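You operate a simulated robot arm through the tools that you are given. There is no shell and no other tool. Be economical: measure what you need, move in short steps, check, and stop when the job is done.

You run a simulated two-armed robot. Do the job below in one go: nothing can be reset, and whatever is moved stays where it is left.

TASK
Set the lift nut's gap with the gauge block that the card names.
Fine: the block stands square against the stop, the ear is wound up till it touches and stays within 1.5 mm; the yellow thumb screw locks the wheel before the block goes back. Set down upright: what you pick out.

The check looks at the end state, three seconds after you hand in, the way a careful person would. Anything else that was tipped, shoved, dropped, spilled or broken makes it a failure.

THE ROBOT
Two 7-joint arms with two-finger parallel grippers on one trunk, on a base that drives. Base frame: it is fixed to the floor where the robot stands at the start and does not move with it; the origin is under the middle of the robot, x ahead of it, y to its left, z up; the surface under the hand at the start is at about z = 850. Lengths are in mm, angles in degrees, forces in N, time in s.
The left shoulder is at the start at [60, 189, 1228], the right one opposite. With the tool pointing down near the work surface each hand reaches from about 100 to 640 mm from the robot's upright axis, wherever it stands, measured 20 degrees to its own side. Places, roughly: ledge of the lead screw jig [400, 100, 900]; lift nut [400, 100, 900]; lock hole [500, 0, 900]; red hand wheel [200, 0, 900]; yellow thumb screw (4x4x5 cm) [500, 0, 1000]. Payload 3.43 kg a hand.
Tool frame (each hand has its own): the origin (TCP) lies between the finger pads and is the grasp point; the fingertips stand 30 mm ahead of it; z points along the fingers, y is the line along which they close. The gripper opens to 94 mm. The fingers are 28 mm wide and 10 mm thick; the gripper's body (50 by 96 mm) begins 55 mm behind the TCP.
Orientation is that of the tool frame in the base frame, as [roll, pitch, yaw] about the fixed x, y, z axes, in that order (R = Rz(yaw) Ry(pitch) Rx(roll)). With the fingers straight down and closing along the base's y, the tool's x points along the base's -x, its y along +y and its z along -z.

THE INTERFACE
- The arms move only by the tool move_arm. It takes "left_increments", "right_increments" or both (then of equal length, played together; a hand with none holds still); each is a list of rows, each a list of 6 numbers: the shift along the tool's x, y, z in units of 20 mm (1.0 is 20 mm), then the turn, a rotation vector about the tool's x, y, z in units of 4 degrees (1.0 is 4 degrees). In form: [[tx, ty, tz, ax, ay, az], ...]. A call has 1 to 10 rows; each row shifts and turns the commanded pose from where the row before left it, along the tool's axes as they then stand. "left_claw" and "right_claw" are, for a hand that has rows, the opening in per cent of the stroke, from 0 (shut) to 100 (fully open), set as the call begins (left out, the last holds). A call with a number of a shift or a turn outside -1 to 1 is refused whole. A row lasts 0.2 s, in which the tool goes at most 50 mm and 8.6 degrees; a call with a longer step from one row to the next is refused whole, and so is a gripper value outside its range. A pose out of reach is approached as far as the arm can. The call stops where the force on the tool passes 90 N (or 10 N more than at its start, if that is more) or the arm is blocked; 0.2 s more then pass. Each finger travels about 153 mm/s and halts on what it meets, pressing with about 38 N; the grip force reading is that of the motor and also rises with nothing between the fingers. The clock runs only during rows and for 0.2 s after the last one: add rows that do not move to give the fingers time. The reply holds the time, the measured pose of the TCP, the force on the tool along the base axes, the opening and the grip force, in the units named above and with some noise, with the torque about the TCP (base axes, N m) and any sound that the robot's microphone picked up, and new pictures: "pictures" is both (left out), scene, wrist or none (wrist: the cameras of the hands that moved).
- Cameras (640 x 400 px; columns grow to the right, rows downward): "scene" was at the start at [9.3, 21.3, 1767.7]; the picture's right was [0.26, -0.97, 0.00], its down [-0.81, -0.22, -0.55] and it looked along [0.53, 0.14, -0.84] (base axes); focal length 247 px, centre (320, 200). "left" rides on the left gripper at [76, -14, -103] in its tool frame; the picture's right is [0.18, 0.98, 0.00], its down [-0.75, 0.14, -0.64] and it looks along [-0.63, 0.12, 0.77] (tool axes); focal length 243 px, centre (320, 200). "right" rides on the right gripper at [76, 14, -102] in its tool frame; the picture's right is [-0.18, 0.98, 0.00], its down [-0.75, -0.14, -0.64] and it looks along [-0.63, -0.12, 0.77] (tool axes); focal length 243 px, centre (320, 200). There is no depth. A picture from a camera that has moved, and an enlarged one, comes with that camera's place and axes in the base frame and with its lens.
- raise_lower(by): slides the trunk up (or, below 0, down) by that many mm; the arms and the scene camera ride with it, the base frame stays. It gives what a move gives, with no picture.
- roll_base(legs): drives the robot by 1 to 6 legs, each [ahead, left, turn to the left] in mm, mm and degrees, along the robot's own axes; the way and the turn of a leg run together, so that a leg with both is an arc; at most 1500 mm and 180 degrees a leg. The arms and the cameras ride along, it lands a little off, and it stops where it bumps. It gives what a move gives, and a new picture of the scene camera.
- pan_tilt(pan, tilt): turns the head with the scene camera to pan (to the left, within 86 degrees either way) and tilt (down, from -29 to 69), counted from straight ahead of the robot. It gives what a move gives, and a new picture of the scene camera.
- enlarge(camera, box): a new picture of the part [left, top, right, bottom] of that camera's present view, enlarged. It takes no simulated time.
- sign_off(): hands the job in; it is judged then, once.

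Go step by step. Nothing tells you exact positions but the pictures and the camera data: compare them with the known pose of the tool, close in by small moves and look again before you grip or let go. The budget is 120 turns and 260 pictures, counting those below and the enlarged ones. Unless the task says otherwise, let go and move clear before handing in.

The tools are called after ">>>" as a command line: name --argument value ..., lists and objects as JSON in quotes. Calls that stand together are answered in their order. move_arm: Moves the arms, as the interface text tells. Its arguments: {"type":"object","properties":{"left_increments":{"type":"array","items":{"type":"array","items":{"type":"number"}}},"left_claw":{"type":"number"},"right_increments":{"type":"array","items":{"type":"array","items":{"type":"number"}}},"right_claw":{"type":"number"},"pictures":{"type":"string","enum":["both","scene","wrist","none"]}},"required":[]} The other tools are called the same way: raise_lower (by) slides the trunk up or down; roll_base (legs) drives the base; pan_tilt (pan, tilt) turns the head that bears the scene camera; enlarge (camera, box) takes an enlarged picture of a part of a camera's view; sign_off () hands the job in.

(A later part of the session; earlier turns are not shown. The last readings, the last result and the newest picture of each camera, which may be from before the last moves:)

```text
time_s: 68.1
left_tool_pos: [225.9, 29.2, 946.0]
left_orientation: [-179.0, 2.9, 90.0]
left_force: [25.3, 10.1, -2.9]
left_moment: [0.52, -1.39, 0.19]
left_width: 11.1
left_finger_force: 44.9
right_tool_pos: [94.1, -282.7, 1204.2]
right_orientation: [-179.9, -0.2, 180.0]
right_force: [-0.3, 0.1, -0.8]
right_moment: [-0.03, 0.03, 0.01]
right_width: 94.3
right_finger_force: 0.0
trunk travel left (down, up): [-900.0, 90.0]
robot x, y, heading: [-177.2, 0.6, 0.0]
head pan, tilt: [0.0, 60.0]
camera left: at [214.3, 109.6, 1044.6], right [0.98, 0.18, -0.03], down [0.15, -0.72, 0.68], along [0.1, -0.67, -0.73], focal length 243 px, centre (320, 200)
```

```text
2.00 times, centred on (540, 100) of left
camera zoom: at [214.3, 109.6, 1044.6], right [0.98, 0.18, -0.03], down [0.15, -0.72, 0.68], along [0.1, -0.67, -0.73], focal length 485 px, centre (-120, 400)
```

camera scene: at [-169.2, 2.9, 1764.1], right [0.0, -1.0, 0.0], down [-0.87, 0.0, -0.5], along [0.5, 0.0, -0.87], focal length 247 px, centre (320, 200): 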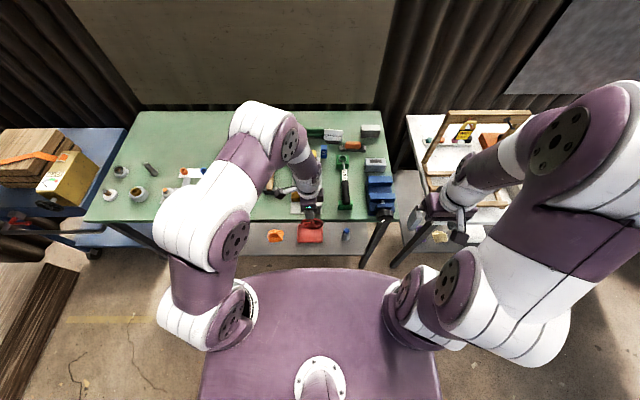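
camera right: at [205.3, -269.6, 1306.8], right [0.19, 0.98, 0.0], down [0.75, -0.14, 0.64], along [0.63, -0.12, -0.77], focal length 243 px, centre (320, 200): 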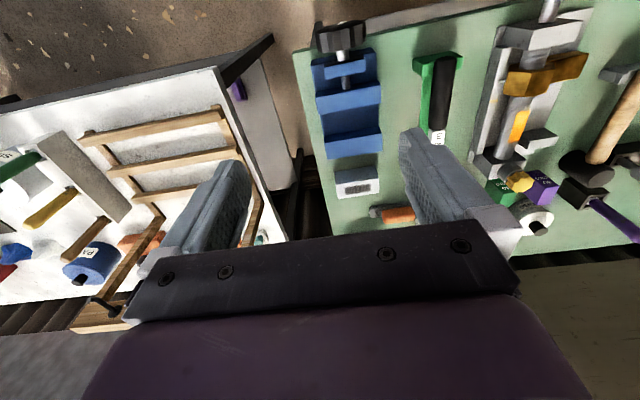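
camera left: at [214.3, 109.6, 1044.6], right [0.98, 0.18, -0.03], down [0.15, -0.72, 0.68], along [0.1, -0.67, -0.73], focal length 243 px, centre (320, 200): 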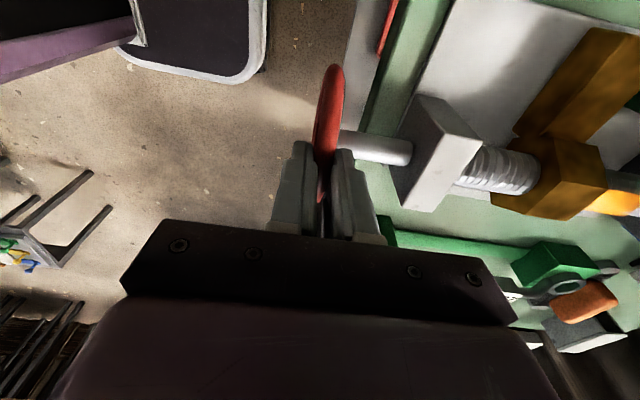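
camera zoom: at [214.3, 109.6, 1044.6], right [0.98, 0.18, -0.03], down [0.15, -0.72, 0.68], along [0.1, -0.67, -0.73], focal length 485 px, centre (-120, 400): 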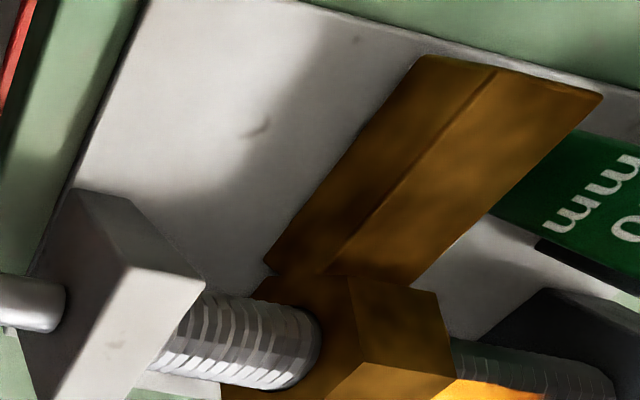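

>>> move_arm --left_increments '[[-0.192, 0.1, 0.007, 0, 1, 0], [-0.192, 0, 0.007, 0, 1, 0], [-0.192, 0, 0.007, 0, 1, 0], [-0.192, 0, 0.007, 0, 1, 0], [-0.192, 0, 0.007, 0, 1, 0], [-0.192, 0, 0.007, 0, 1, 0], [-0.192, 0, 0.007, 0, 1, 0], [-0.192, 0, 0.007, 0, 1, 0], [-0.192, 0, 0.007, 0, 1, 0]]' --pictures "none"

>>> move_arm --left_increments '[[0, 0, 0, 0, 0, 0], [0.283, 0, 0.08, 0, -1, 0], [0.291, 0, 0.06, 0, -1, 0], [0.297, 0, 0.04, 0, -1, 0], [0.303, 0, 0.04, 0, -1, 0], [0.306, 0, 0.043, 0, -1, 0], [0.24, 0, 0.18, 0, -1, 0], [0.256, 0, 0.16, 0, -1, 0], [0.27, 0, 0.15, 0, -1, 0], [0.283, 0, 0.1, 0, -1, 0]]' --left_claw 35 --pictures "wrist"

>>> enlarge --camera "scene" --box '[275, 150, 340, 230]'

>>> enlarge --camera "left" --box '[440, 0, 640, 200]'

```text
time_s: 70.1
left_tool_pos: [226.8, -1.3, 936.8]
left_orientation: [-178.5, -33.1, 89.2]
left_force: [14.2, 20.7, -29.6]
left_moment: [-0.01, -1.63, 0.29]
left_width: 11.5
left_finger_force: 44.9
right_tool_pos: [92.9, -280.0, 1204.2]
right_orientation: [-179.8, -0.2, 179.9]
right_force: [-1.4, -0.5, -0.3]
right_moment: [-0.01, 0.0, 0.01]
right_width: 94.1
right_finger_force: 0.0
trunk travel left (down, up): [-900.0, 90.0]
robot x, y, heading: [-177.2, 0.8, -0.0]
head pan, tilt: [0.0, 60.0]
```

```text
time_s: 72.3
left_tool_pos: [225.3, 46.7, 937.2]
left_orientation: [-179.1, 3.1, 90.3]
left_force: [0.9, -0.3, -0.7]
left_moment: [0.01, 0.0, -0.02]
left_width: 33.0
left_finger_force: 0.1
right_tool_pos: [89.4, -284.1, 1204.4]
right_orientation: [180.0, 0.0, 179.9]
right_force: [0.7, 0.2, 0.2]
right_moment: [-0.03, -0.01, 0.01]
right_width: 94.2
right_finger_force: 0.0
trunk travel left (down, up): [-900.0, 90.0]
robot x, y, heading: [-175.7, 0.8, 0.0]
head pan, tilt: [0.0, 60.0]
camera left: at [212.3, 127.8, 1035.6], right [0.98, 0.18, -0.02], down [0.15, -0.72, 0.68], along [0.11, -0.67, -0.73], focal length 243 px, centre (320, 200)
```

left: 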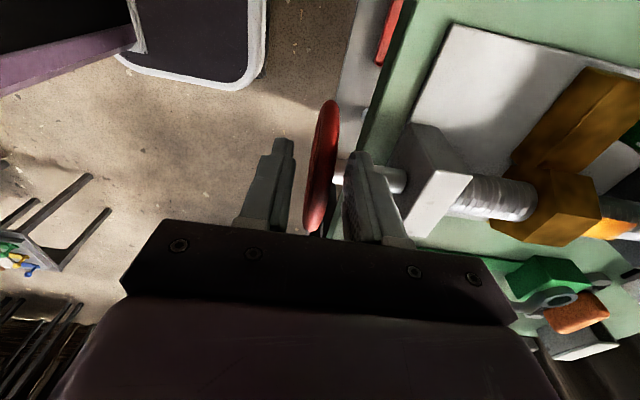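

```text
5.00 times, centred on (308, 190) of scene
camera zoom: at [-168.9, 4.4, 1764.1], right [0.0, -1.0, 0.0], down [-0.87, 0.0, -0.5], along [0.5, 0.0, -0.87], focal length 1236 px, centre (382, 250)
```

zoom: 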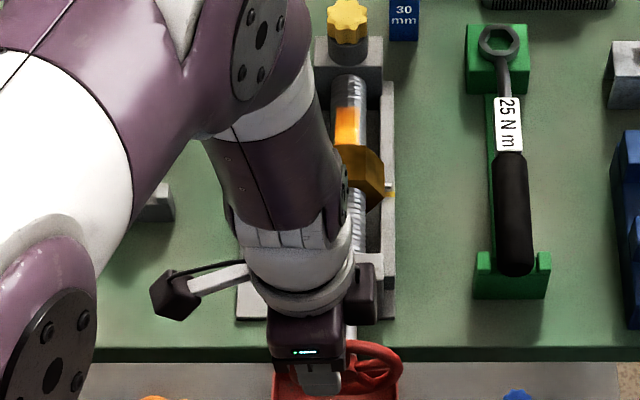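

```text
2.00 times, centred on (540, 100) of left
camera zoom: at [212.3, 127.8, 1035.6], right [0.98, 0.18, -0.02], down [0.15, -0.72, 0.68], along [0.11, -0.67, -0.73], focal length 485 px, centre (-120, 400)
```

zoom: 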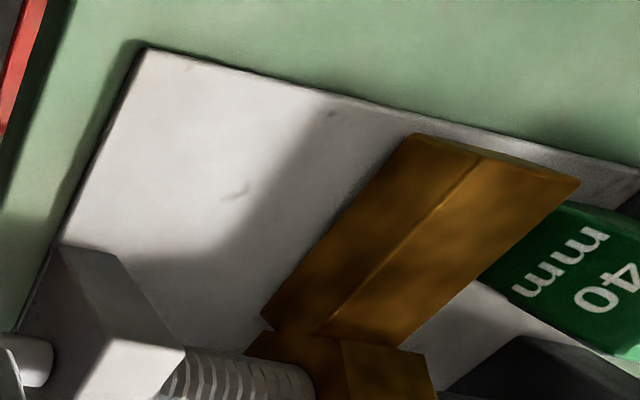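

Pointer moved on ~10 mm; I estimate 16–20 mm left. Another cycle, with check.

>>> move_arm --left_increments '[[0, 0, 0, 0, -1, 0], [0, 0, 0, 0, -1, 0], [0, 0, 0, 0, -1, 0], [0, 0, 0, 0, -1, 0], [0.22, 0, -0.12, 0, -1, 0], [0.22, 0, -0.12, 0, -1, 0], [0.22, 0, -0.12, 0, -1, 0], [0.22, 0, -0.12, 0, -1, 0], [0, 0, 0, 0, -1, 0], [0, 0, 0, 0, 0, 0]]' --pictures "none"

>>> move_arm --left_increments '[[0, 0, 0, 0, 0, 0], [0, 0, 0, 0, 0, 0], [-0.192, 0, 0.007, 0, 1, 0], [-0.192, 0, 0.007, 0, 1, 0], [-0.192, 0, 0.007, 0, 1, 0], [-0.192, 0, 0.007, 0, 1, 0], [-0.192, 0, 0.007, 0, 1, 0], [-0.192, 0, 0.007, 0, 1, 0], [-0.192, 0, 0.007, 0, 1, 0], [-0.192, 0, 0.007, 0, 1, 0]]' --left_claw 0 --pictures "wrist"

>>> enlarge --camera "left" --box '[440, 0, 640, 200]'

>>> enlarge --camera "scene" --box '[275, 150, 340, 230]'

```text
time_s: 74.5
left_tool_pos: [223.0, 65.6, 938.7]
left_orientation: [-178.7, 39.1, 90.7]
left_force: [0.5, -0.2, -0.3]
left_moment: [0.02, -0.01, 0.02]
left_width: 32.8
left_finger_force: 0.1
right_tool_pos: [87.8, -284.1, 1205.1]
right_orientation: [180.0, 0.0, 179.8]
right_force: [0.4, 0.4, -0.3]
right_moment: [0.02, 0.01, -0.01]
right_width: 93.9
right_finger_force: 0.0
trunk travel left (down, up): [-900.0, 90.0]
robot x, y, heading: [-177.8, 5.7, -0.0]
head pan, tilt: [0.0, 60.0]
```

```text
time_s: 76.7
left_tool_pos: [225.8, 37.3, 950.9]
left_orientation: [-179.3, 7.0, 90.0]
left_force: [17.2, -5.1, 29.8]
left_moment: [-0.49, -1.14, -0.16]
left_width: 10.6
left_finger_force: 44.1
right_tool_pos: [88.5, -285.9, 1203.6]
right_orientation: [180.0, 0.1, 179.8]
right_force: [-0.2, 0.3, -0.3]
right_moment: [-0.01, -0.01, -0.01]
right_width: 94.0
right_finger_force: 0.1
trunk travel left (down, up): [-900.0, 90.0]
robot x, y, heading: [-177.9, 0.7, -0.3]
head pan, tilt: [0.0, 60.0]
camera left: at [213.3, 125.0, 1044.4], right [0.98, 0.18, -0.03], down [0.15, -0.67, 0.73], along [0.11, -0.72, -0.69], focal length 243 px, centre (320, 200)
```

left: 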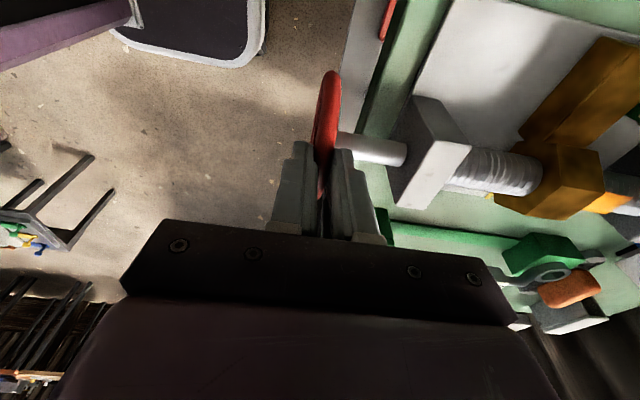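

```text
2.00 times, centred on (540, 100) of left
camera zoom: at [213.3, 125.0, 1044.4], right [0.98, 0.18, -0.03], down [0.15, -0.67, 0.73], along [0.11, -0.72, -0.69], focal length 485 px, centre (-120, 400)
```

zoom: 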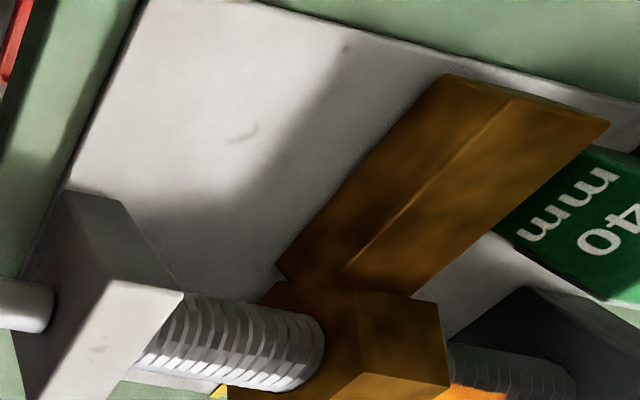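

```text
5.00 times, centred on (308, 190) of scene
camera zoom: at [-168.5, 2.3, 1764.2], right [0.0, -1.0, 0.0], down [-0.87, 0.0, -0.5], along [0.5, 0.0, -0.87], focal length 1236 px, centre (382, 250)
```

zoom: 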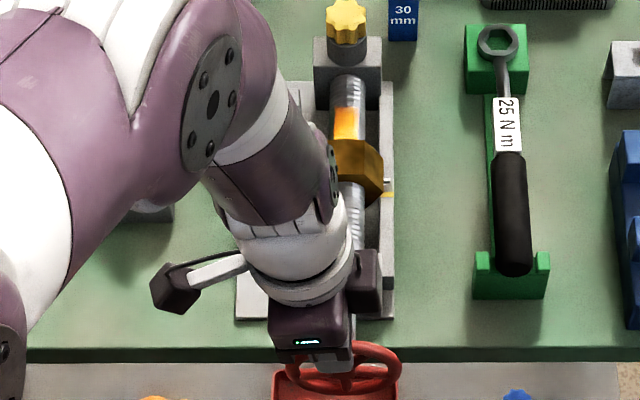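

>>> move_arm --left_increments '[[-0.192, 0, 0.007, 0, 1, 0], [-0.192, 0, 0.007, 0, 1, 0], [-0.192, 0, 0.007, 0, 1, 0], [-0.192, 0, 0.007, 0, 1, 0], [-0.192, 0, 0.007, 0, 1, 0], [-0.192, 0, 0.007, 0, 1, 0], [-0.192, 0, 0.007, 0, 1, 0], [-0.192, 0, 0.007, 0, 1, 0], [-0.192, 0, 0.007, 0, 1, 0]]' --pictures "none"

>>> move_arm --left_increments '[[0, 0, 0, 0, 0, 0], [0.283, 0, 0.1, 0, -1, 0], [0.291, 0, 0.08, 0, -1, 0], [0.297, 0, 0.06, 0, -1, 0], [0.303, 0, 0.05, 0, -1, 0], [0.306, 0, 0.043, 0, -1, 0], [0.24, 0, 0.2, 0, -1, 0], [0.256, 0, 0.18, 0, -1, 0], [0.27, 0, 0.17, 0, -1, 0], [0.283, 0, 0.12, 0, -1, 0]]' --left_claw 35 --pictures "wrist"

>>> enlarge --camera "scene" --box '[275, 150, 340, 230]'

>>> enlarge --camera "left" --box '[440, 0, 640, 200]'

```text
time_s: 78.7
left_tool_pos: [225.7, 3.9, 945.8]
left_orientation: [-179.1, -29.1, 89.6]
left_force: [23.5, -10.6, 24.5]
left_moment: [0.19, -1.48, 0.47]
left_width: 11.1
left_finger_force: 44.9
right_tool_pos: [90.8, -284.2, 1204.3]
right_orientation: [180.0, -0.1, 180.0]
right_force: [0.7, -0.7, -0.6]
right_moment: [0.04, -0.01, -0.04]
right_width: 94.0
right_finger_force: 0.1
trunk travel left (down, up): [-900.0, 90.0]
robot x, y, heading: [-172.4, -0.8, -0.1]
head pan, tilt: [0.0, 60.0]
```

```text
time_s: 80.9
left_tool_pos: [224.8, 57.7, 935.9]
left_orientation: [-179.1, 7.0, 90.2]
left_force: [1.5, -0.2, 0.3]
left_moment: [0.01, 0.02, 0.0]
left_width: 32.8
left_finger_force: 0.1
right_tool_pos: [88.5, -281.7, 1205.0]
right_orientation: [179.9, 0.1, 179.9]
right_force: [-0.3, 0.6, -0.2]
right_moment: [-0.02, 0.0, 0.01]
right_width: 94.0
right_finger_force: 0.0
trunk travel left (down, up): [-900.0, 90.0]
robot x, y, heading: [-178.3, 0.7, -0.0]
head pan, tilt: [0.0, 60.0]
camera left: at [211.7, 145.6, 1029.8], right [0.98, 0.18, -0.04], down [0.15, -0.67, 0.73], along [0.11, -0.72, -0.69], focal length 243 px, centre (320, 200)
```

left: 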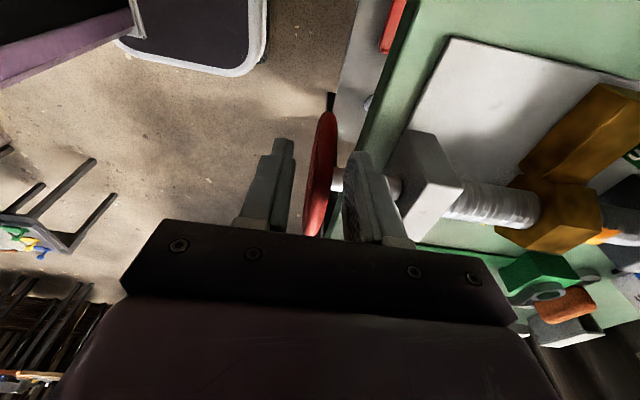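

```text
5.00 times, centred on (308, 190) of scene
camera zoom: at [-169.3, 4.5, 1764.1], right [0.0, -1.0, 0.0], down [-0.87, 0.0, -0.5], along [0.5, 0.0, -0.87], focal length 1236 px, centre (382, 250)
```

zoom: 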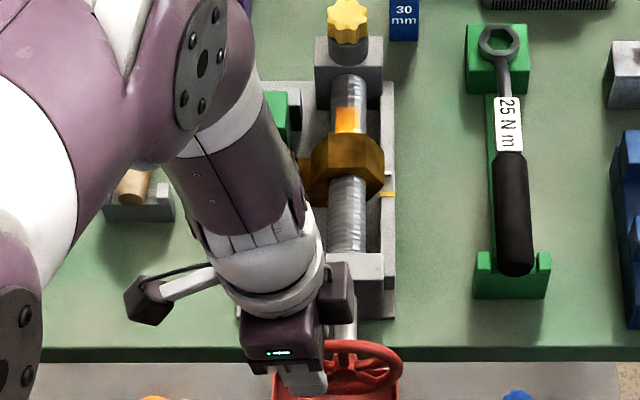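

```text
2.00 times, centred on (540, 100) of left
camera zoom: at [211.7, 145.6, 1029.8], right [0.98, 0.18, -0.04], down [0.15, -0.67, 0.73], along [0.11, -0.72, -0.69], focal length 485 px, centre (-120, 400)
```

zoom: 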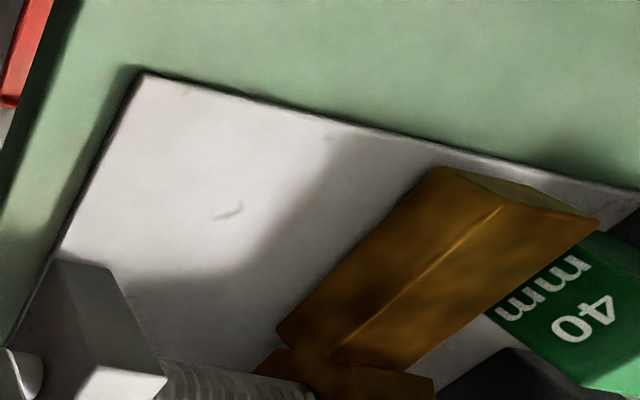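

Ear top triangulates to z ≈ 881, so its far face is now at ≈ 432 — about 5 mm from the block (437). I close and roll ~16° then look.

>>> move_arm --left_increments '[[0, 0, 0, 0, 0, 0], [0, 0, 0, 0, 0, 0], [-0.146, 0, -0.071, 0, 1, 0], [-0.146, 0, -0.071, 0, 1, 0], [-0.146, 0, -0.071, 0, 1, 0], [-0.146, 0, -0.071, 0, 1, 0]]' --left_claw 0 --pictures "none"

>>> enlarge --camera "left" --box '[520, 20, 640, 120]'

>>> enlarge --camera "scene" --box '[285, 155, 325, 185]'

```text
time_s: 82.3
left_tool_pos: [226.4, 44.7, 943.8]
left_orientation: [-179.3, -9.0, 89.9]
left_force: [17.9, 6.6, 32.1]
left_moment: [-0.2, -0.03, 0.2]
left_width: 14.9
left_finger_force: 45.3
right_tool_pos: [88.8, -283.6, 1204.6]
right_orientation: [180.0, 0.0, 179.9]
right_force: [0.9, -0.1, -0.4]
right_moment: [-0.01, -0.03, 0.02]
right_width: 93.9
right_finger_force: 0.0
trunk travel left (down, up): [-900.0, 90.0]
robot x, y, heading: [-178.2, 1.1, -0.3]
head pan, tilt: [0.0, 60.0]
```

```text
4.00 times, centred on (580, 70) of left
camera zoom: at [213.7, 104.1, 1056.8], right [0.98, 0.18, 0.02], down [0.15, -0.84, 0.51], along [0.11, -0.5, -0.86], focal length 970 px, centre (-720, 720)
```

zoom: 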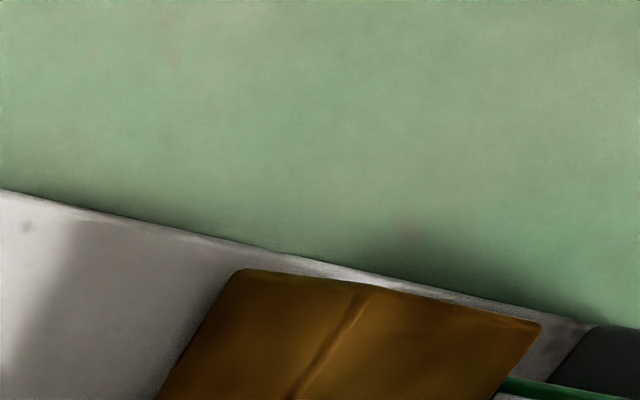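

```text
13.33 times, centred on (305, 170) of scene
camera zoom: at [-168.2, 4.0, 1764.3], right [0.0, -1.0, 0.0], down [-0.87, 0.0, -0.5], along [0.5, 0.0, -0.87], focal length 3295 px, centre (520, 600)
```

zoom: 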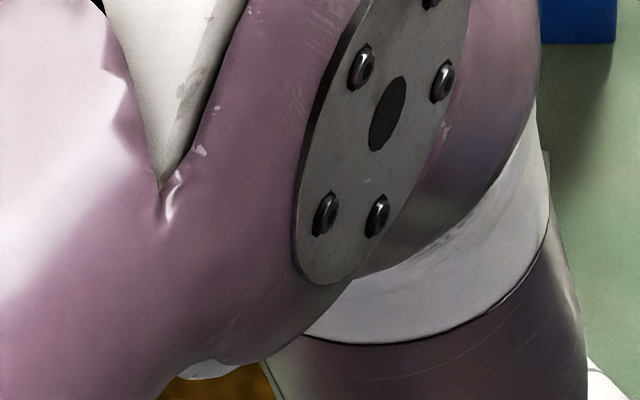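

>>> enlarge --camera "left" --box '[540, 60, 640, 160]'

>>> enlarge --camera "scene" --box '[300, 160, 340, 220]'

```text
4.00 times, centred on (590, 110) of left
camera zoom: at [213.7, 104.1, 1056.8], right [0.98, 0.18, 0.02], down [0.15, -0.84, 0.51], along [0.11, -0.5, -0.86], focal length 970 px, centre (-760, 560)
```

zoom: 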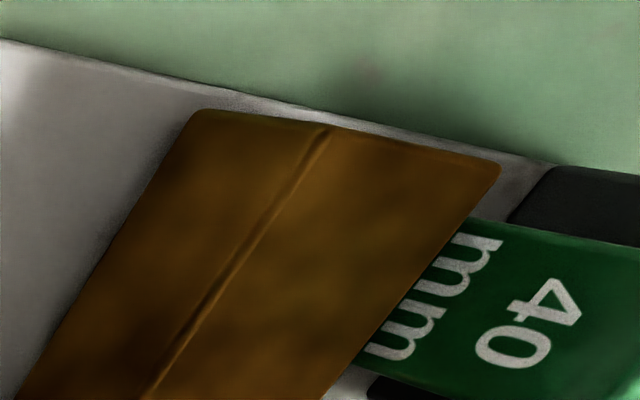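

```text
6.67 times, centred on (320, 190) of scene
camera zoom: at [-168.2, 4.0, 1764.3], right [0.0, -1.0, 0.0], down [-0.87, 0.0, -0.5], along [0.5, 0.0, -0.87], focal length 1647 px, centre (320, 267)
```

zoom: 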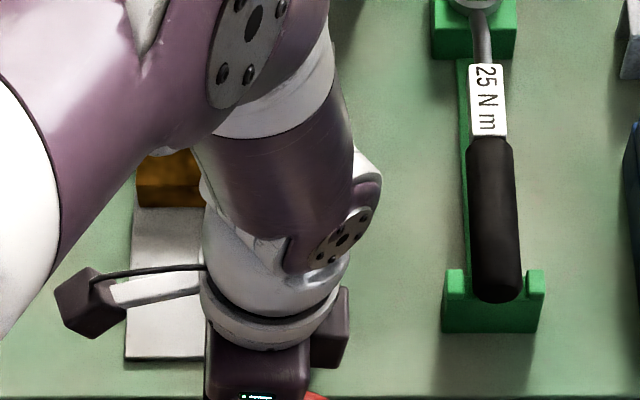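

The ear edge now projects on the block's face at about the ear's own height, so it is near contact. I roll in small steps, watching the moment.

>>> move_arm --left_increments '[[-0.146, 0, -0.071, 0, 1, 0], [-0.146, 0, -0.071, 0, 1, 0], [0, 0, 0, 0, 0, 0]]' --pictures "none"

>>> enlarge --camera "left" --box '[540, 60, 640, 160]'

>>> move_arm --left_increments '[[-0.146, 0, -0.071, 0, 1, 0], [-0.146, 0, -0.071, 0, 1, 0], [0, 0, 0, 0, 0, 0]]' --pictures "none"

>>> enlarge --camera "left" --box '[540, 60, 640, 160]'

```text
time_s: 83.1
left_tool_pos: [225.6, 38.4, 944.3]
left_orientation: [-179.2, -16.8, 89.6]
left_force: [21.6, -2.7, 34.3]
left_moment: [-0.46, -0.18, 0.25]
left_width: 15.2
left_finger_force: 44.7
right_tool_pos: [89.0, -284.1, 1205.6]
right_orientation: [-179.9, 0.0, -180.0]
right_force: [-0.2, -0.6, 0.2]
right_moment: [0.04, 0.02, -0.02]
right_width: 94.0
right_finger_force: 0.0
trunk travel left (down, up): [-900.0, 90.0]
robot x, y, heading: [-180.9, 0.0, -0.1]
head pan, tilt: [0.0, 60.0]
```

```text
4.00 times, centred on (590, 110) of left
camera zoom: at [213.8, 81.0, 1064.6], right [0.98, 0.18, 0.04], down [0.15, -0.91, 0.39], along [0.11, -0.38, -0.92], focal length 970 px, centre (-760, 560)
```

zoom: 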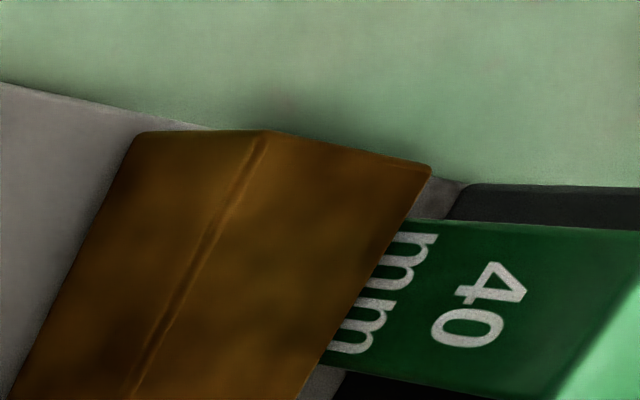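

```text
time_s: 83.9
left_tool_pos: [226.2, 31.3, 944.7]
left_orientation: [-179.0, -25.1, 89.5]
left_force: [24.0, -8.5, 28.2]
left_moment: [-0.44, -0.15, 0.17]
left_width: 15.2
left_finger_force: 44.9
right_tool_pos: [90.4, -284.8, 1204.3]
right_orientation: [179.9, -0.2, 179.9]
right_force: [0.8, -0.2, 0.1]
right_moment: [0.0, 0.01, -0.01]
right_width: 94.0
right_finger_force: 0.0
trunk travel left (down, up): [-900.0, 90.0]
robot x, y, heading: [-175.9, -0.7, -0.2]
head pan, tilt: [0.0, 60.0]
```

```text
4.00 times, centred on (590, 110) of left
camera zoom: at [214.2, 56.8, 1070.2], right [0.98, 0.17, 0.06], down [0.14, -0.95, 0.26], along [0.1, -0.25, -0.96], focal length 970 px, centre (-760, 560)
```

zoom: 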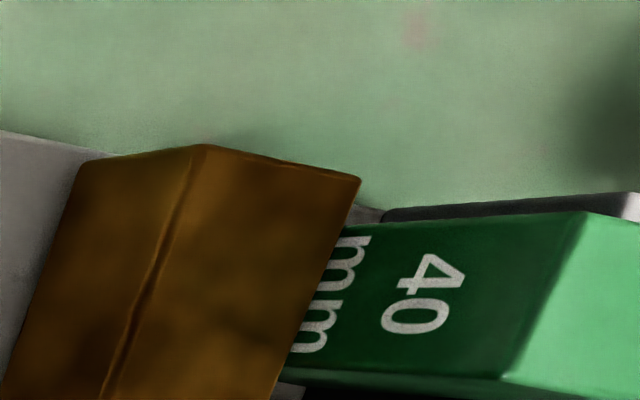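

>>> move_arm --left_increments '[[-0.146, 0, -0.071, 0, 1, 0], [-0.146, 0, -0.071, 0, 1, 0], [0, 0, 0, 0, 0, 0]]' --pictures "none"

>>> move_arm --left_increments '[[0, 0, 0, 0, 0, 0], [0.3, 0, 0, 0, -1, 0], [0.3, 0, 0, 0, -1, 0], [0.3, 0, 0, 0, -1, 0], [0.3, 0, 0, 0, -1, 0], [0.3, 0, 0, 0, -1, 0], [0.3, 0, 0, 0, -1, 0], [0, 0, 0, 0, -1, 0], [0, 0, 0, 0, -1, 0], [0, 0, 0, 0, -1, 0]]' --left_claw 35 --pictures "wrist"

>>> enlarge --camera "scene" --box '[275, 150, 340, 230]'

>>> enlarge --camera "left" --box '[500, 40, 640, 160]'

```text
time_s: 84.7
left_tool_pos: [225.5, 24.1, 944.3]
left_orientation: [-179.0, -33.0, 89.4]
left_force: [21.5, -11.3, 26.9]
left_moment: [-0.44, -0.17, 0.17]
left_width: 15.3
left_finger_force: 44.8
right_tool_pos: [90.2, -285.5, 1204.3]
right_orientation: [179.9, 0.0, 179.8]
right_force: [0.2, -0.1, 0.7]
right_moment: [-0.03, 0.01, 0.02]
right_width: 94.0
right_finger_force: 0.0
trunk travel left (down, up): [-900.0, 90.0]
robot x, y, heading: [-175.5, -3.1, -0.1]
head pan, tilt: [0.0, 60.0]
```

```text
time_s: 86.9
left_tool_pos: [223.7, 59.8, 959.2]
left_orientation: [-179.0, 3.2, 90.1]
left_force: [-1.3, 0.5, 0.5]
left_moment: [0.01, -0.04, -0.01]
left_width: 32.9
left_finger_force: 0.1
right_tool_pos: [87.9, -281.2, 1204.5]
right_orientation: [-179.9, -0.1, 179.9]
right_force: [-0.3, 0.4, 0.0]
right_moment: [-0.01, 0.0, 0.03]
right_width: 93.9
right_finger_force: 0.0
trunk travel left (down, up): [-900.0, 90.0]
robot x, y, heading: [-176.5, 1.4, 0.0]
head pan, tilt: [0.0, 60.0]
camera left: at [212.0, 141.1, 1057.4], right [0.98, 0.18, -0.02], down [0.15, -0.72, 0.68], along [0.11, -0.67, -0.73], focal length 243 px, centre (320, 200)
```

left: 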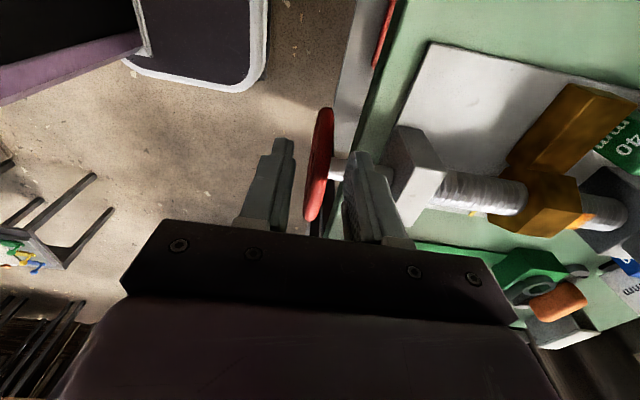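

```text
5.00 times, centred on (308, 190) of scene
camera zoom: at [-169.1, 4.2, 1764.1], right [0.0, -1.0, 0.0], down [-0.87, 0.0, -0.5], along [0.5, 0.0, -0.87], focal length 1236 px, centre (382, 250)
```

zoom: 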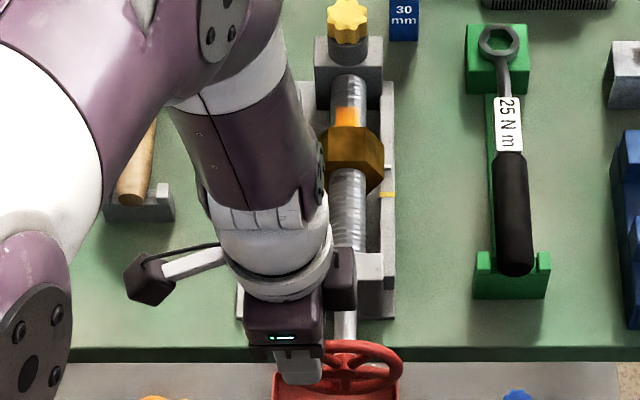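

```text
3.33 times, centred on (570, 100) of left
camera zoom: at [212.0, 141.1, 1057.4], right [0.98, 0.18, -0.02], down [0.15, -0.72, 0.68], along [0.11, -0.67, -0.73], focal length 809 px, centre (-513, 533)
```

zoom: 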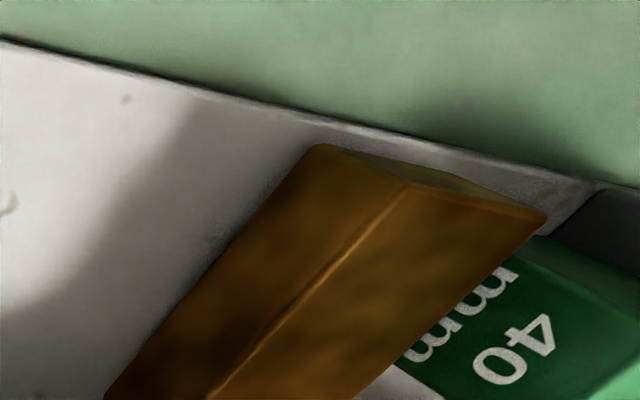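

Pointer advanced another ~7 mm; the ear should be very close. I tilt to +40°, which also gives a side view of the gap.

>>> move_arm --left_increments '[[0, 0, 0.3, 0, -1, 0], [0, 0, 0.3, 0, -1, 0], [0, 0, 0.2, 0, -1, 0], [0, 0, 0, 0, -1, 0], [0, 0, 0, 0, -1, 0], [0, 0, 0, 0, -1, 0], [0, 0, 0, 0, -1, 0], [0, 0, 0, 0, -1, 0], [0, 0, 0, 0, -1, 0], [0, 0, 0, 0, 0, 0]]' --pictures "wrist"

>>> enlarge --camera "left" --box '[540, 0, 640, 100]'

```text
time_s: 89.1
left_tool_pos: [223.9, 56.8, 942.7]
left_orientation: [-178.8, 39.0, 90.7]
left_force: [-0.6, 0.6, 0.6]
left_moment: [0.01, 0.0, -0.02]
left_width: 33.0
left_finger_force: 0.1
right_tool_pos: [88.9, -282.4, 1205.3]
right_orientation: [180.0, -0.1, 179.9]
right_force: [-0.4, -0.1, -1.9]
right_moment: [0.02, 0.02, 0.0]
right_width: 93.9
right_finger_force: 0.0
trunk travel left (down, up): [-900.0, 90.0]
robot x, y, heading: [-177.5, 3.0, 0.0]
head pan, tilt: [0.0, 60.0]
camera left: at [210.8, 181.1, 974.6], right [0.98, 0.14, -0.13], down [0.16, -0.18, 0.97], along [0.11, -0.97, -0.2], focal length 243 px, centre (320, 200)
```

left: 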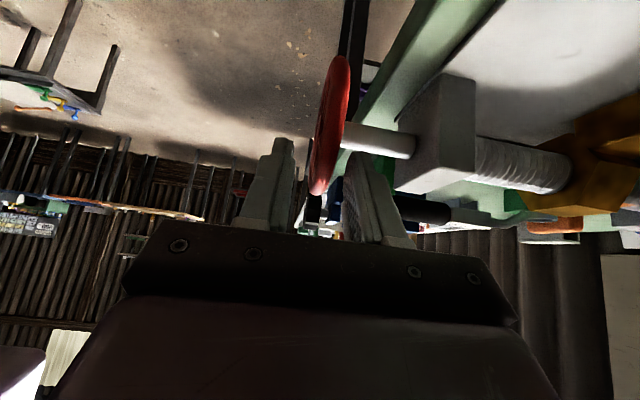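

```text
4.00 times, centred on (590, 50) of left
camera zoom: at [210.8, 181.1, 974.6], right [0.98, 0.14, -0.13], down [0.16, -0.18, 0.97], along [0.11, -0.97, -0.2], focal length 970 px, centre (-760, 800)
```

zoom: 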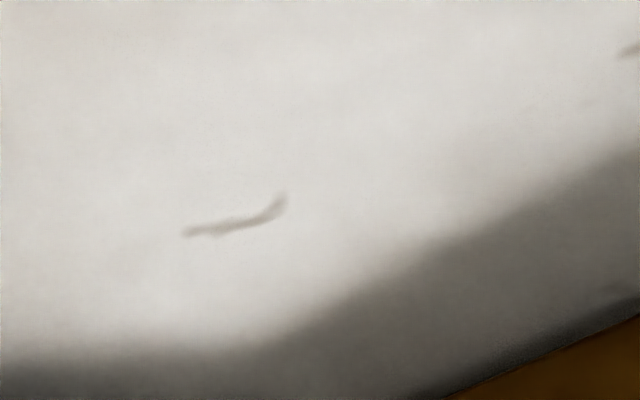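

>>> move_arm --left_increments '[[0, 0.1, 0, 0, 0, 0], [0, 0, 0, 0, 0, 0], [-0.177, 0, 0.034, 0, 1, 0], [-0.177, 0, 0.034, 0, 1, 0], [-0.177, 0, 0.034, 0, 1, 0], [0, 0, 0, 0, 0, 0]]' --left_claw 0 --pictures "none"

>>> move_arm --left_increments '[[-0.177, 0, 0.034, 0, 1, 0], [-0.177, 0, 0.034, 0, 1, 0], [-0.177, 0, 0.034, 0, 1, 0], [0, 0, 0, 0, 0, 0]]' --pictures "none"

>>> enlarge --camera "scene" --box '[275, 150, 340, 230]'

>>> enlarge --camera "left" --box '[540, 0, 640, 150]'

```text
time_s: 90.5
left_tool_pos: [226.1, 47.9, 947.7]
left_orientation: [-179.0, 26.9, 90.4]
left_force: [1.9, 5.7, 15.2]
left_moment: [-1.38, -1.11, -0.44]
left_width: 11.1
left_finger_force: 44.7
right_tool_pos: [87.5, -282.5, 1205.2]
right_orientation: [180.0, 0.1, 179.8]
right_force: [-0.1, 0.7, -0.5]
right_moment: [0.0, -0.01, 0.05]
right_width: 93.8
right_finger_force: 0.0
trunk travel left (down, up): [-900.0, 90.0]
robot x, y, heading: [-176.5, 0.3, 0.1]
head pan, tilt: [0.0, 60.0]
```

```text
time_s: 91.5
left_tool_pos: [227.1, 40.5, 948.2]
left_orientation: [-178.9, 15.0, 90.3]
left_force: [5.3, 18.7, -4.5]
left_moment: [-0.73, -1.17, -0.41]
left_width: 10.8
left_finger_force: 45.0
right_tool_pos: [90.7, -280.4, 1204.8]
right_orientation: [-179.8, -0.1, 179.9]
right_force: [-0.1, -0.4, 0.2]
right_moment: [0.0, 0.0, 0.01]
right_width: 94.3
right_finger_force: 0.0
trunk travel left (down, up): [-900.0, 90.0]
robot x, y, heading: [-175.2, -0.0, -0.3]
head pan, tilt: [0.0, 60.0]
```

```text
5.00 times, centred on (308, 190) of scene
camera zoom: at [-167.4, 8.4, 1763.9], right [0.0, -1.0, 0.0], down [-0.87, 0.0, -0.5], along [0.5, 0.0, -0.87], focal length 1236 px, centre (382, 250)
```

zoom: 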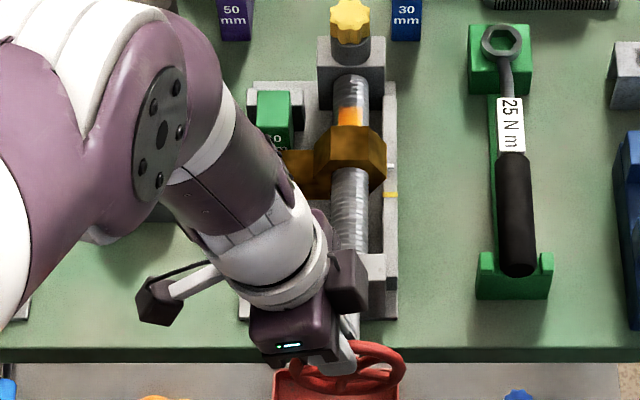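

```text
2.67 times, centred on (590, 75) of left
camera zoom: at [214.0, 140.4, 1026.9], right [0.98, 0.18, -0.07], down [0.16, -0.56, 0.81], along [0.11, -0.81, -0.58], focal length 647 px, centre (-400, 533)
```

zoom: 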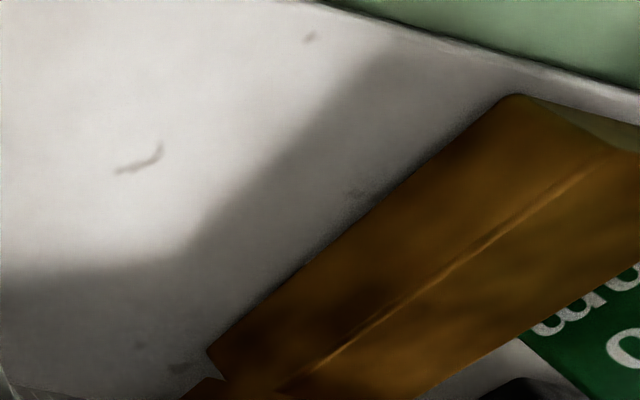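

The pointer didn't advance during this last roll and the moment rose, so the ear is in contact. I zoom in on ear, block and stop.

>>> enlarge --camera "scene" --box '[288, 150, 326, 180]'

>>> enlarge --camera "scene" --box '[305, 165, 325, 185]'

```text
13.33 times, centred on (307, 165) of scene
camera zoom: at [-167.4, 8.4, 1763.9], right [0.0, -1.0, 0.0], down [-0.87, 0.0, -0.5], along [0.5, 0.0, -0.87], focal length 3295 px, centre (493, 667)
```

zoom: 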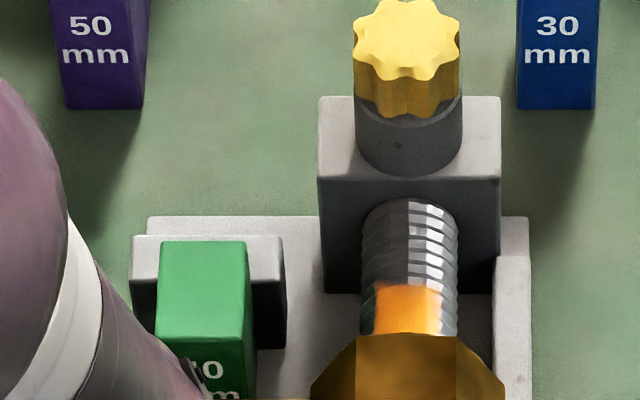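

```text
16.00 times, centred on (315, 175) of scene
camera zoom: at [-167.4, 8.4, 1763.9], right [0.0, -1.0, 0.0], down [-0.87, 0.0, -0.5], along [0.5, 0.0, -0.87], focal length 3954 px, centre (400, 600)
```

zoom: 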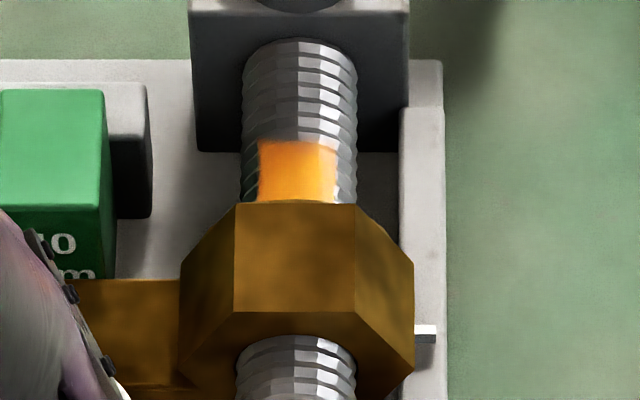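

>>> move_arm --left_increments '[[-0.177, 0, 0.034, 0, 1, 0], [-0.177, 0, 0.034, 0, 1, 0], [-0.177, 0, 0.034, 0, 1, 0], [-0.177, 0, 0.034, 0, 1, 0], [0, 0, 0, 0, 0, 0]]' --pictures "none"

>>> enlarge --camera "scene" --box '[305, 165, 325, 185]'

```text
time_s: 92.7
left_tool_pos: [225.8, 25.6, 948.5]
left_orientation: [-179.1, -0.9, 89.9]
left_force: [7.5, 23.1, 8.3]
left_moment: [-0.56, -1.07, 0.21]
left_width: 11.2
left_finger_force: 44.6
right_tool_pos: [88.5, -278.5, 1206.1]
right_orientation: [-179.8, 0.1, 179.8]
right_force: [-0.3, -0.1, 0.6]
right_moment: [-0.02, -0.01, 0.01]
right_width: 93.9
right_finger_force: 0.1
trunk travel left (down, up): [-900.0, 90.0]
robot x, y, heading: [-178.2, 5.7, -0.4]
head pan, tilt: [0.0, 60.0]
```

```text
16.00 times, centred on (315, 175) of scene
camera zoom: at [-168.5, 9.5, 1764.2], right [0.0, -1.0, 0.0], down [-0.87, 0.0, -0.5], along [0.5, 0.0, -0.87], focal length 3954 px, centre (400, 600)
```

zoom: 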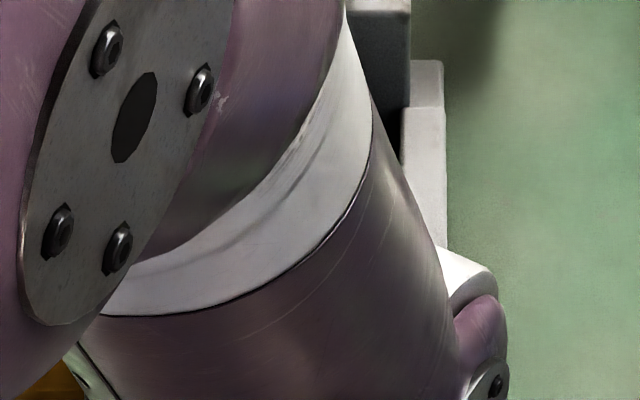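

Wheel slips in the pads under load: firm contact. I release, rise, and check that the ear stays.

>>> move_arm --left_increments '[[0, 0, 0, 0, 0, 0], [0, 0, 0, 0, 0, 0], [0, 0, -1, 0, 0, 0], [0, 0, -1, 0, 0, 0], [0, 0, -1, 0, 0, 0], [0, 0, -1, 0, 0, 0], [0.5, 0, -1, 0, 0, 0], [1, 0, -1, 0, 0, 0], [1, 0, 0, 0, 0, 0], [1, 0, 0, 0, 0, 0]]' --left_claw 35 --pictures "wrist"

>>> enlarge --camera "scene" --box '[305, 165, 325, 185]'

>>> enlarge --camera "left" --box '[440, 40, 640, 200]'

```text
time_s: 94.9
left_tool_pos: [230.8, 91.3, 1069.8]
left_orientation: [-179.2, -0.9, 89.9]
left_force: [-0.6, -0.1, 0.4]
left_moment: [0.0, -0.02, 0.03]
left_width: 33.1
left_finger_force: 0.1
right_tool_pos: [88.4, -282.9, 1204.5]
right_orientation: [-179.9, 0.0, 179.9]
right_force: [-0.6, 0.2, 0.3]
right_moment: [0.01, 0.01, -0.01]
right_width: 94.0
right_finger_force: 0.1
trunk travel left (down, up): [-900.0, 90.0]
robot x, y, heading: [-179.0, -0.1, 0.1]
head pan, tilt: [0.0, 60.0]
camera left: at [217.7, 165.0, 1173.7], right [0.98, 0.18, -0.01], down [0.15, -0.76, 0.63], along [0.1, -0.62, -0.78], focal length 243 px, centre (320, 200)
```

left: 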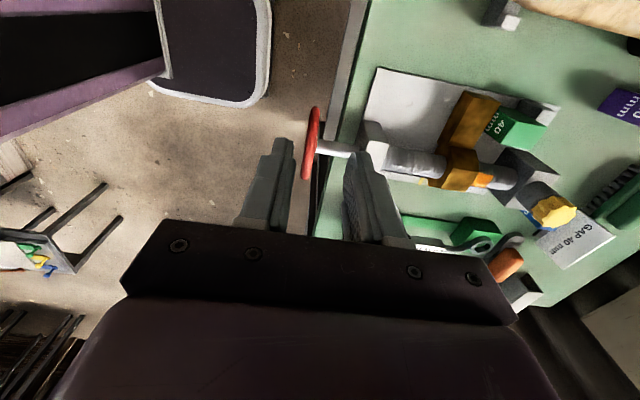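

```text
16.00 times, centred on (315, 175) of scene
camera zoom: at [-169.0, 4.3, 1764.1], right [0.0, -1.0, 0.0], down [-0.87, 0.0, -0.5], along [0.5, 0.0, -0.87], focal length 3954 px, centre (400, 600)
```

zoom: 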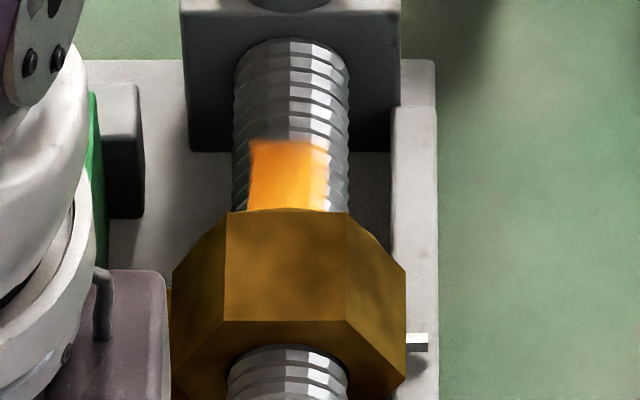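

```text
2.50 times, centred on (540, 120) of left
camera zoom: at [217.7, 165.0, 1173.7], right [0.98, 0.18, -0.01], down [0.15, -0.76, 0.63], along [0.1, -0.62, -0.78], focal length 606 px, centre (-230, 400)
```

zoom: 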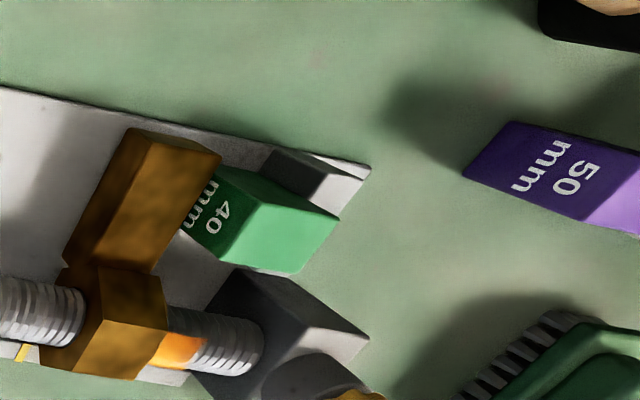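

On release the pointer slipped back ~2 mm, so the wheel must be held while the knob is tightened. I drive forward so the left hand can hold the wheel while the right turns the yellow knob.

>>> roll_base --legs '[[155, 0, 0]]'

>>> move_arm --left_increments '[[0, -1, 0, 0, 0, 0], [0, -1, 0, 0, 0, 0], [0, -1, 0, 0, 0, 0], [-0.5, -1, 0, 0, 0, 0], [-0.5, -1, 0, 0, 0, 0], [-0.5, -1, 0, 0, 0, 0], [-0.5, -1, 0, 0, 0, 0], [0, -0.95, 0, 0, 0, 0], [0, 0, 0, 0, 0, 0], [0, 0, 0, 0, 0, 0]]' --right_increments '[[-1, 1, 0, 0, 0, 0], [-1, 1, 0, 0, 0, 0], [-1, 1, 0, 0, 0, 0], [-1, 1, 0, 0, 0, 0], [-1, 1, 0, 0, 0, 0], [-1, 1, 0, 0, 0, 0], [-1, 1, 0, 0, 0, 0], [-1, 1, 0, 0, 0, 0], [-1, 0, 0.5, 0, 0, 0], [-1, 0, 0.5, 0, 0, 0]]' --right_claw 60

```text
time_s: 96.3
left_tool_pos: [379.5, 90.8, 1070.0]
left_orientation: [-179.3, -1.0, 90.0]
left_force: [-1.1, 0.0, 0.5]
left_moment: [-0.02, 0.0, 0.0]
left_width: 32.9
left_finger_force: 0.0
right_tool_pos: [239.3, -282.4, 1206.0]
right_orientation: [180.0, 0.1, 179.9]
right_force: [-0.2, 0.5, 0.2]
right_moment: [0.03, -0.03, -0.01]
right_width: 94.0
right_finger_force: 0.1
trunk travel left (down, up): [-900.0, 90.0]
robot x, y, heading: [-22.7, 2.8, -0.1]
head pan, tilt: [0.0, 60.0]
camera scene: at [-20.6, 3.2, 1764.1], right [0.0, -1.0, 0.0], down [-0.86, 0.0, -0.5], along [0.5, 0.0, -0.86], focal length 247 px, centre (320, 200)
```

scene: 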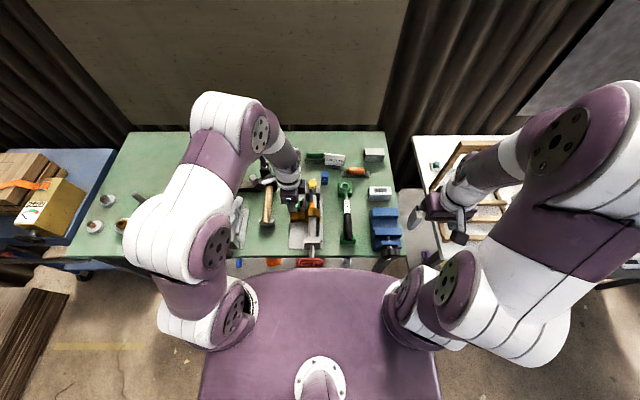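

```text
time_s: 98.5
left_tool_pos: [222.9, 52.3, 1072.0]
left_orientation: [-179.0, -1.0, 90.0]
left_force: [-0.1, -0.3, -0.1]
left_moment: [-0.02, 0.02, -0.01]
left_width: 32.8
left_finger_force: 0.0
right_tool_pos: [442.3, -124.9, 1183.6]
right_orientation: [-180.0, 0.0, 179.9]
right_force: [-0.3, 0.0, 0.5]
right_moment: [0.0, 0.01, -0.02]
right_width: 56.3
right_finger_force: 0.1
trunk travel left (down, up): [-900.0, 90.0]
robot x, y, heading: [-24.3, -0.1, -0.2]
head pan, tilt: [0.0, 60.0]
camera scene: at [-15.3, 2.8, 1764.1], right [0.0, -1.0, 0.0], down [-0.87, 0.0, -0.5], along [0.5, 0.0, -0.87], focal length 247 px, centre (320, 200)
camera right: at [367.9, -109.5, 1286.0], right [0.19, 0.98, 0.0], down [0.75, -0.14, 0.64], along [0.63, -0.12, -0.77], focal length 243 px, centre (320, 200)
camera left: at [211.1, 125.2, 1175.9], right [0.98, 0.18, -0.01], down [0.15, -0.76, 0.63], along [0.11, -0.62, -0.78], focal length 243 px, centre (320, 200)
```

scene: 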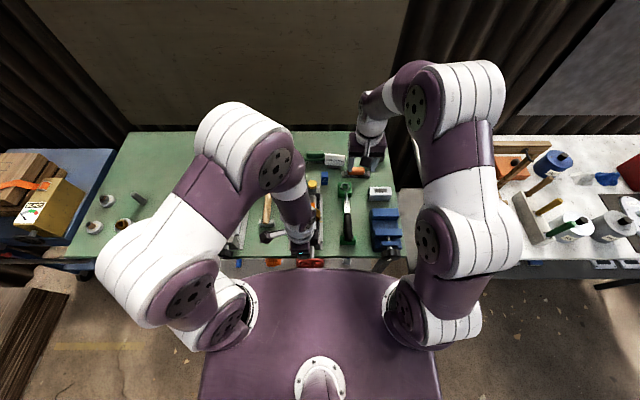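
right: 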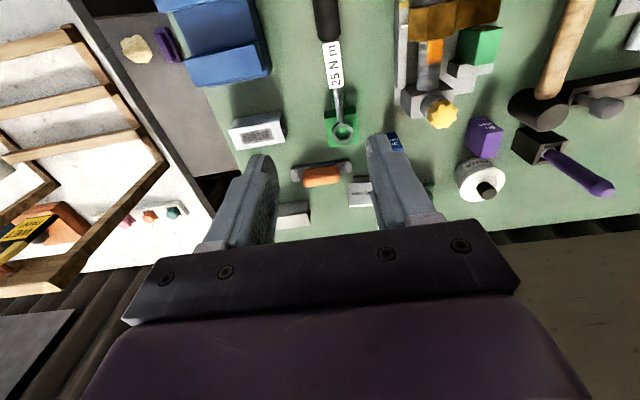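
left: 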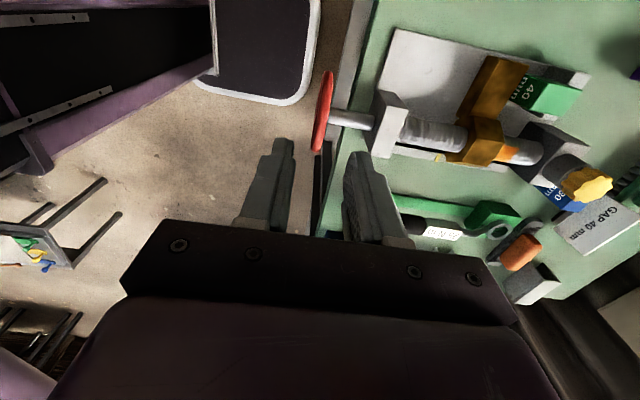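

The right camera sees the knob at about [520, 30]. I bring the right hand above it.

>>> move_arm --right_increments '[[-0.4, 0.78, 0.8, 0, 0, 0], [-0.4, 0.78, 0.8, 0, 0, 0], [-0.4, 0.78, 0.8, 0, 0, 0], [-0.4, 0.78, 0.8, 0, 0, 0], [-0.4, 0.78, 0.8, 0, 0, 0], [-0.4, 0.78, 0.8, 0, 0, 0], [-0.4, 0.78, 0.8, 0, 0, 0], [-0.4, 0.78, 0.8, 0, 0, 0], [-0.4, 0.78, 0.8, 0, 0, 0], [-0.4, 0.78, 0.8, 0, 0, 0]]' --pictures "wrist"

>>> enlarge --camera "scene" --box '[270, 160, 370, 260]'

```text
time_s: 100.7
left_tool_pos: [222.8, 52.2, 1072.3]
left_orientation: [-179.0, -1.0, 90.0]
left_force: [1.3, -1.0, 0.3]
left_moment: [0.01, 0.0, 0.0]
left_width: 33.2
left_finger_force: 0.0
right_tool_pos: [522.0, 33.4, 1024.7]
right_orientation: [-180.0, -0.1, 179.9]
right_force: [0.0, 0.0, 0.0]
right_moment: [0.0, -0.01, 0.0]
right_width: 56.3
right_finger_force: 0.0
trunk travel left (down, up): [-900.0, 90.0]
robot x, y, heading: [-25.4, 3.2, -0.2]
head pan, tilt: [0.0, 60.0]
camera right: at [446.7, 49.1, 1126.0], right [0.19, 0.98, 0.0], down [0.75, -0.14, 0.64], along [0.63, -0.12, -0.77], focal length 243 px, centre (320, 200)
```

right: 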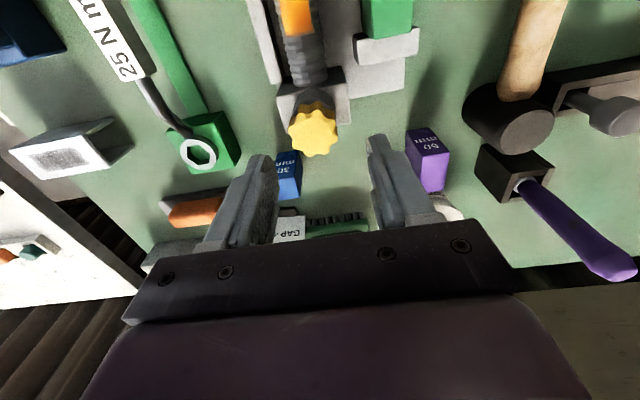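

```text
4.00 times, centred on (320, 210) of scene
camera zoom: at [-16.1, 4.1, 1764.1], right [0.0, -1.0, 0.0], down [-0.87, 0.0, -0.5], along [0.5, 0.0, -0.87], focal length 988 px, centre (320, 160)
```

zoom: 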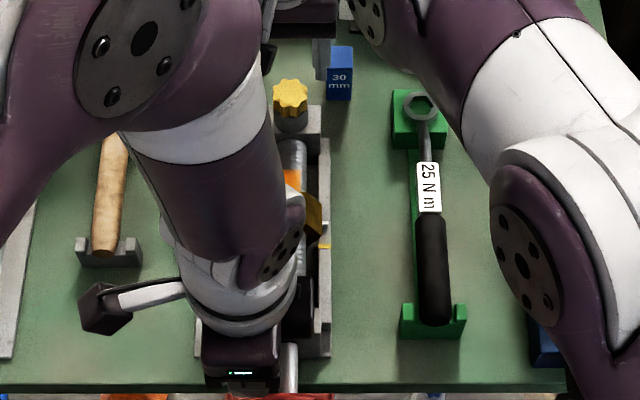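

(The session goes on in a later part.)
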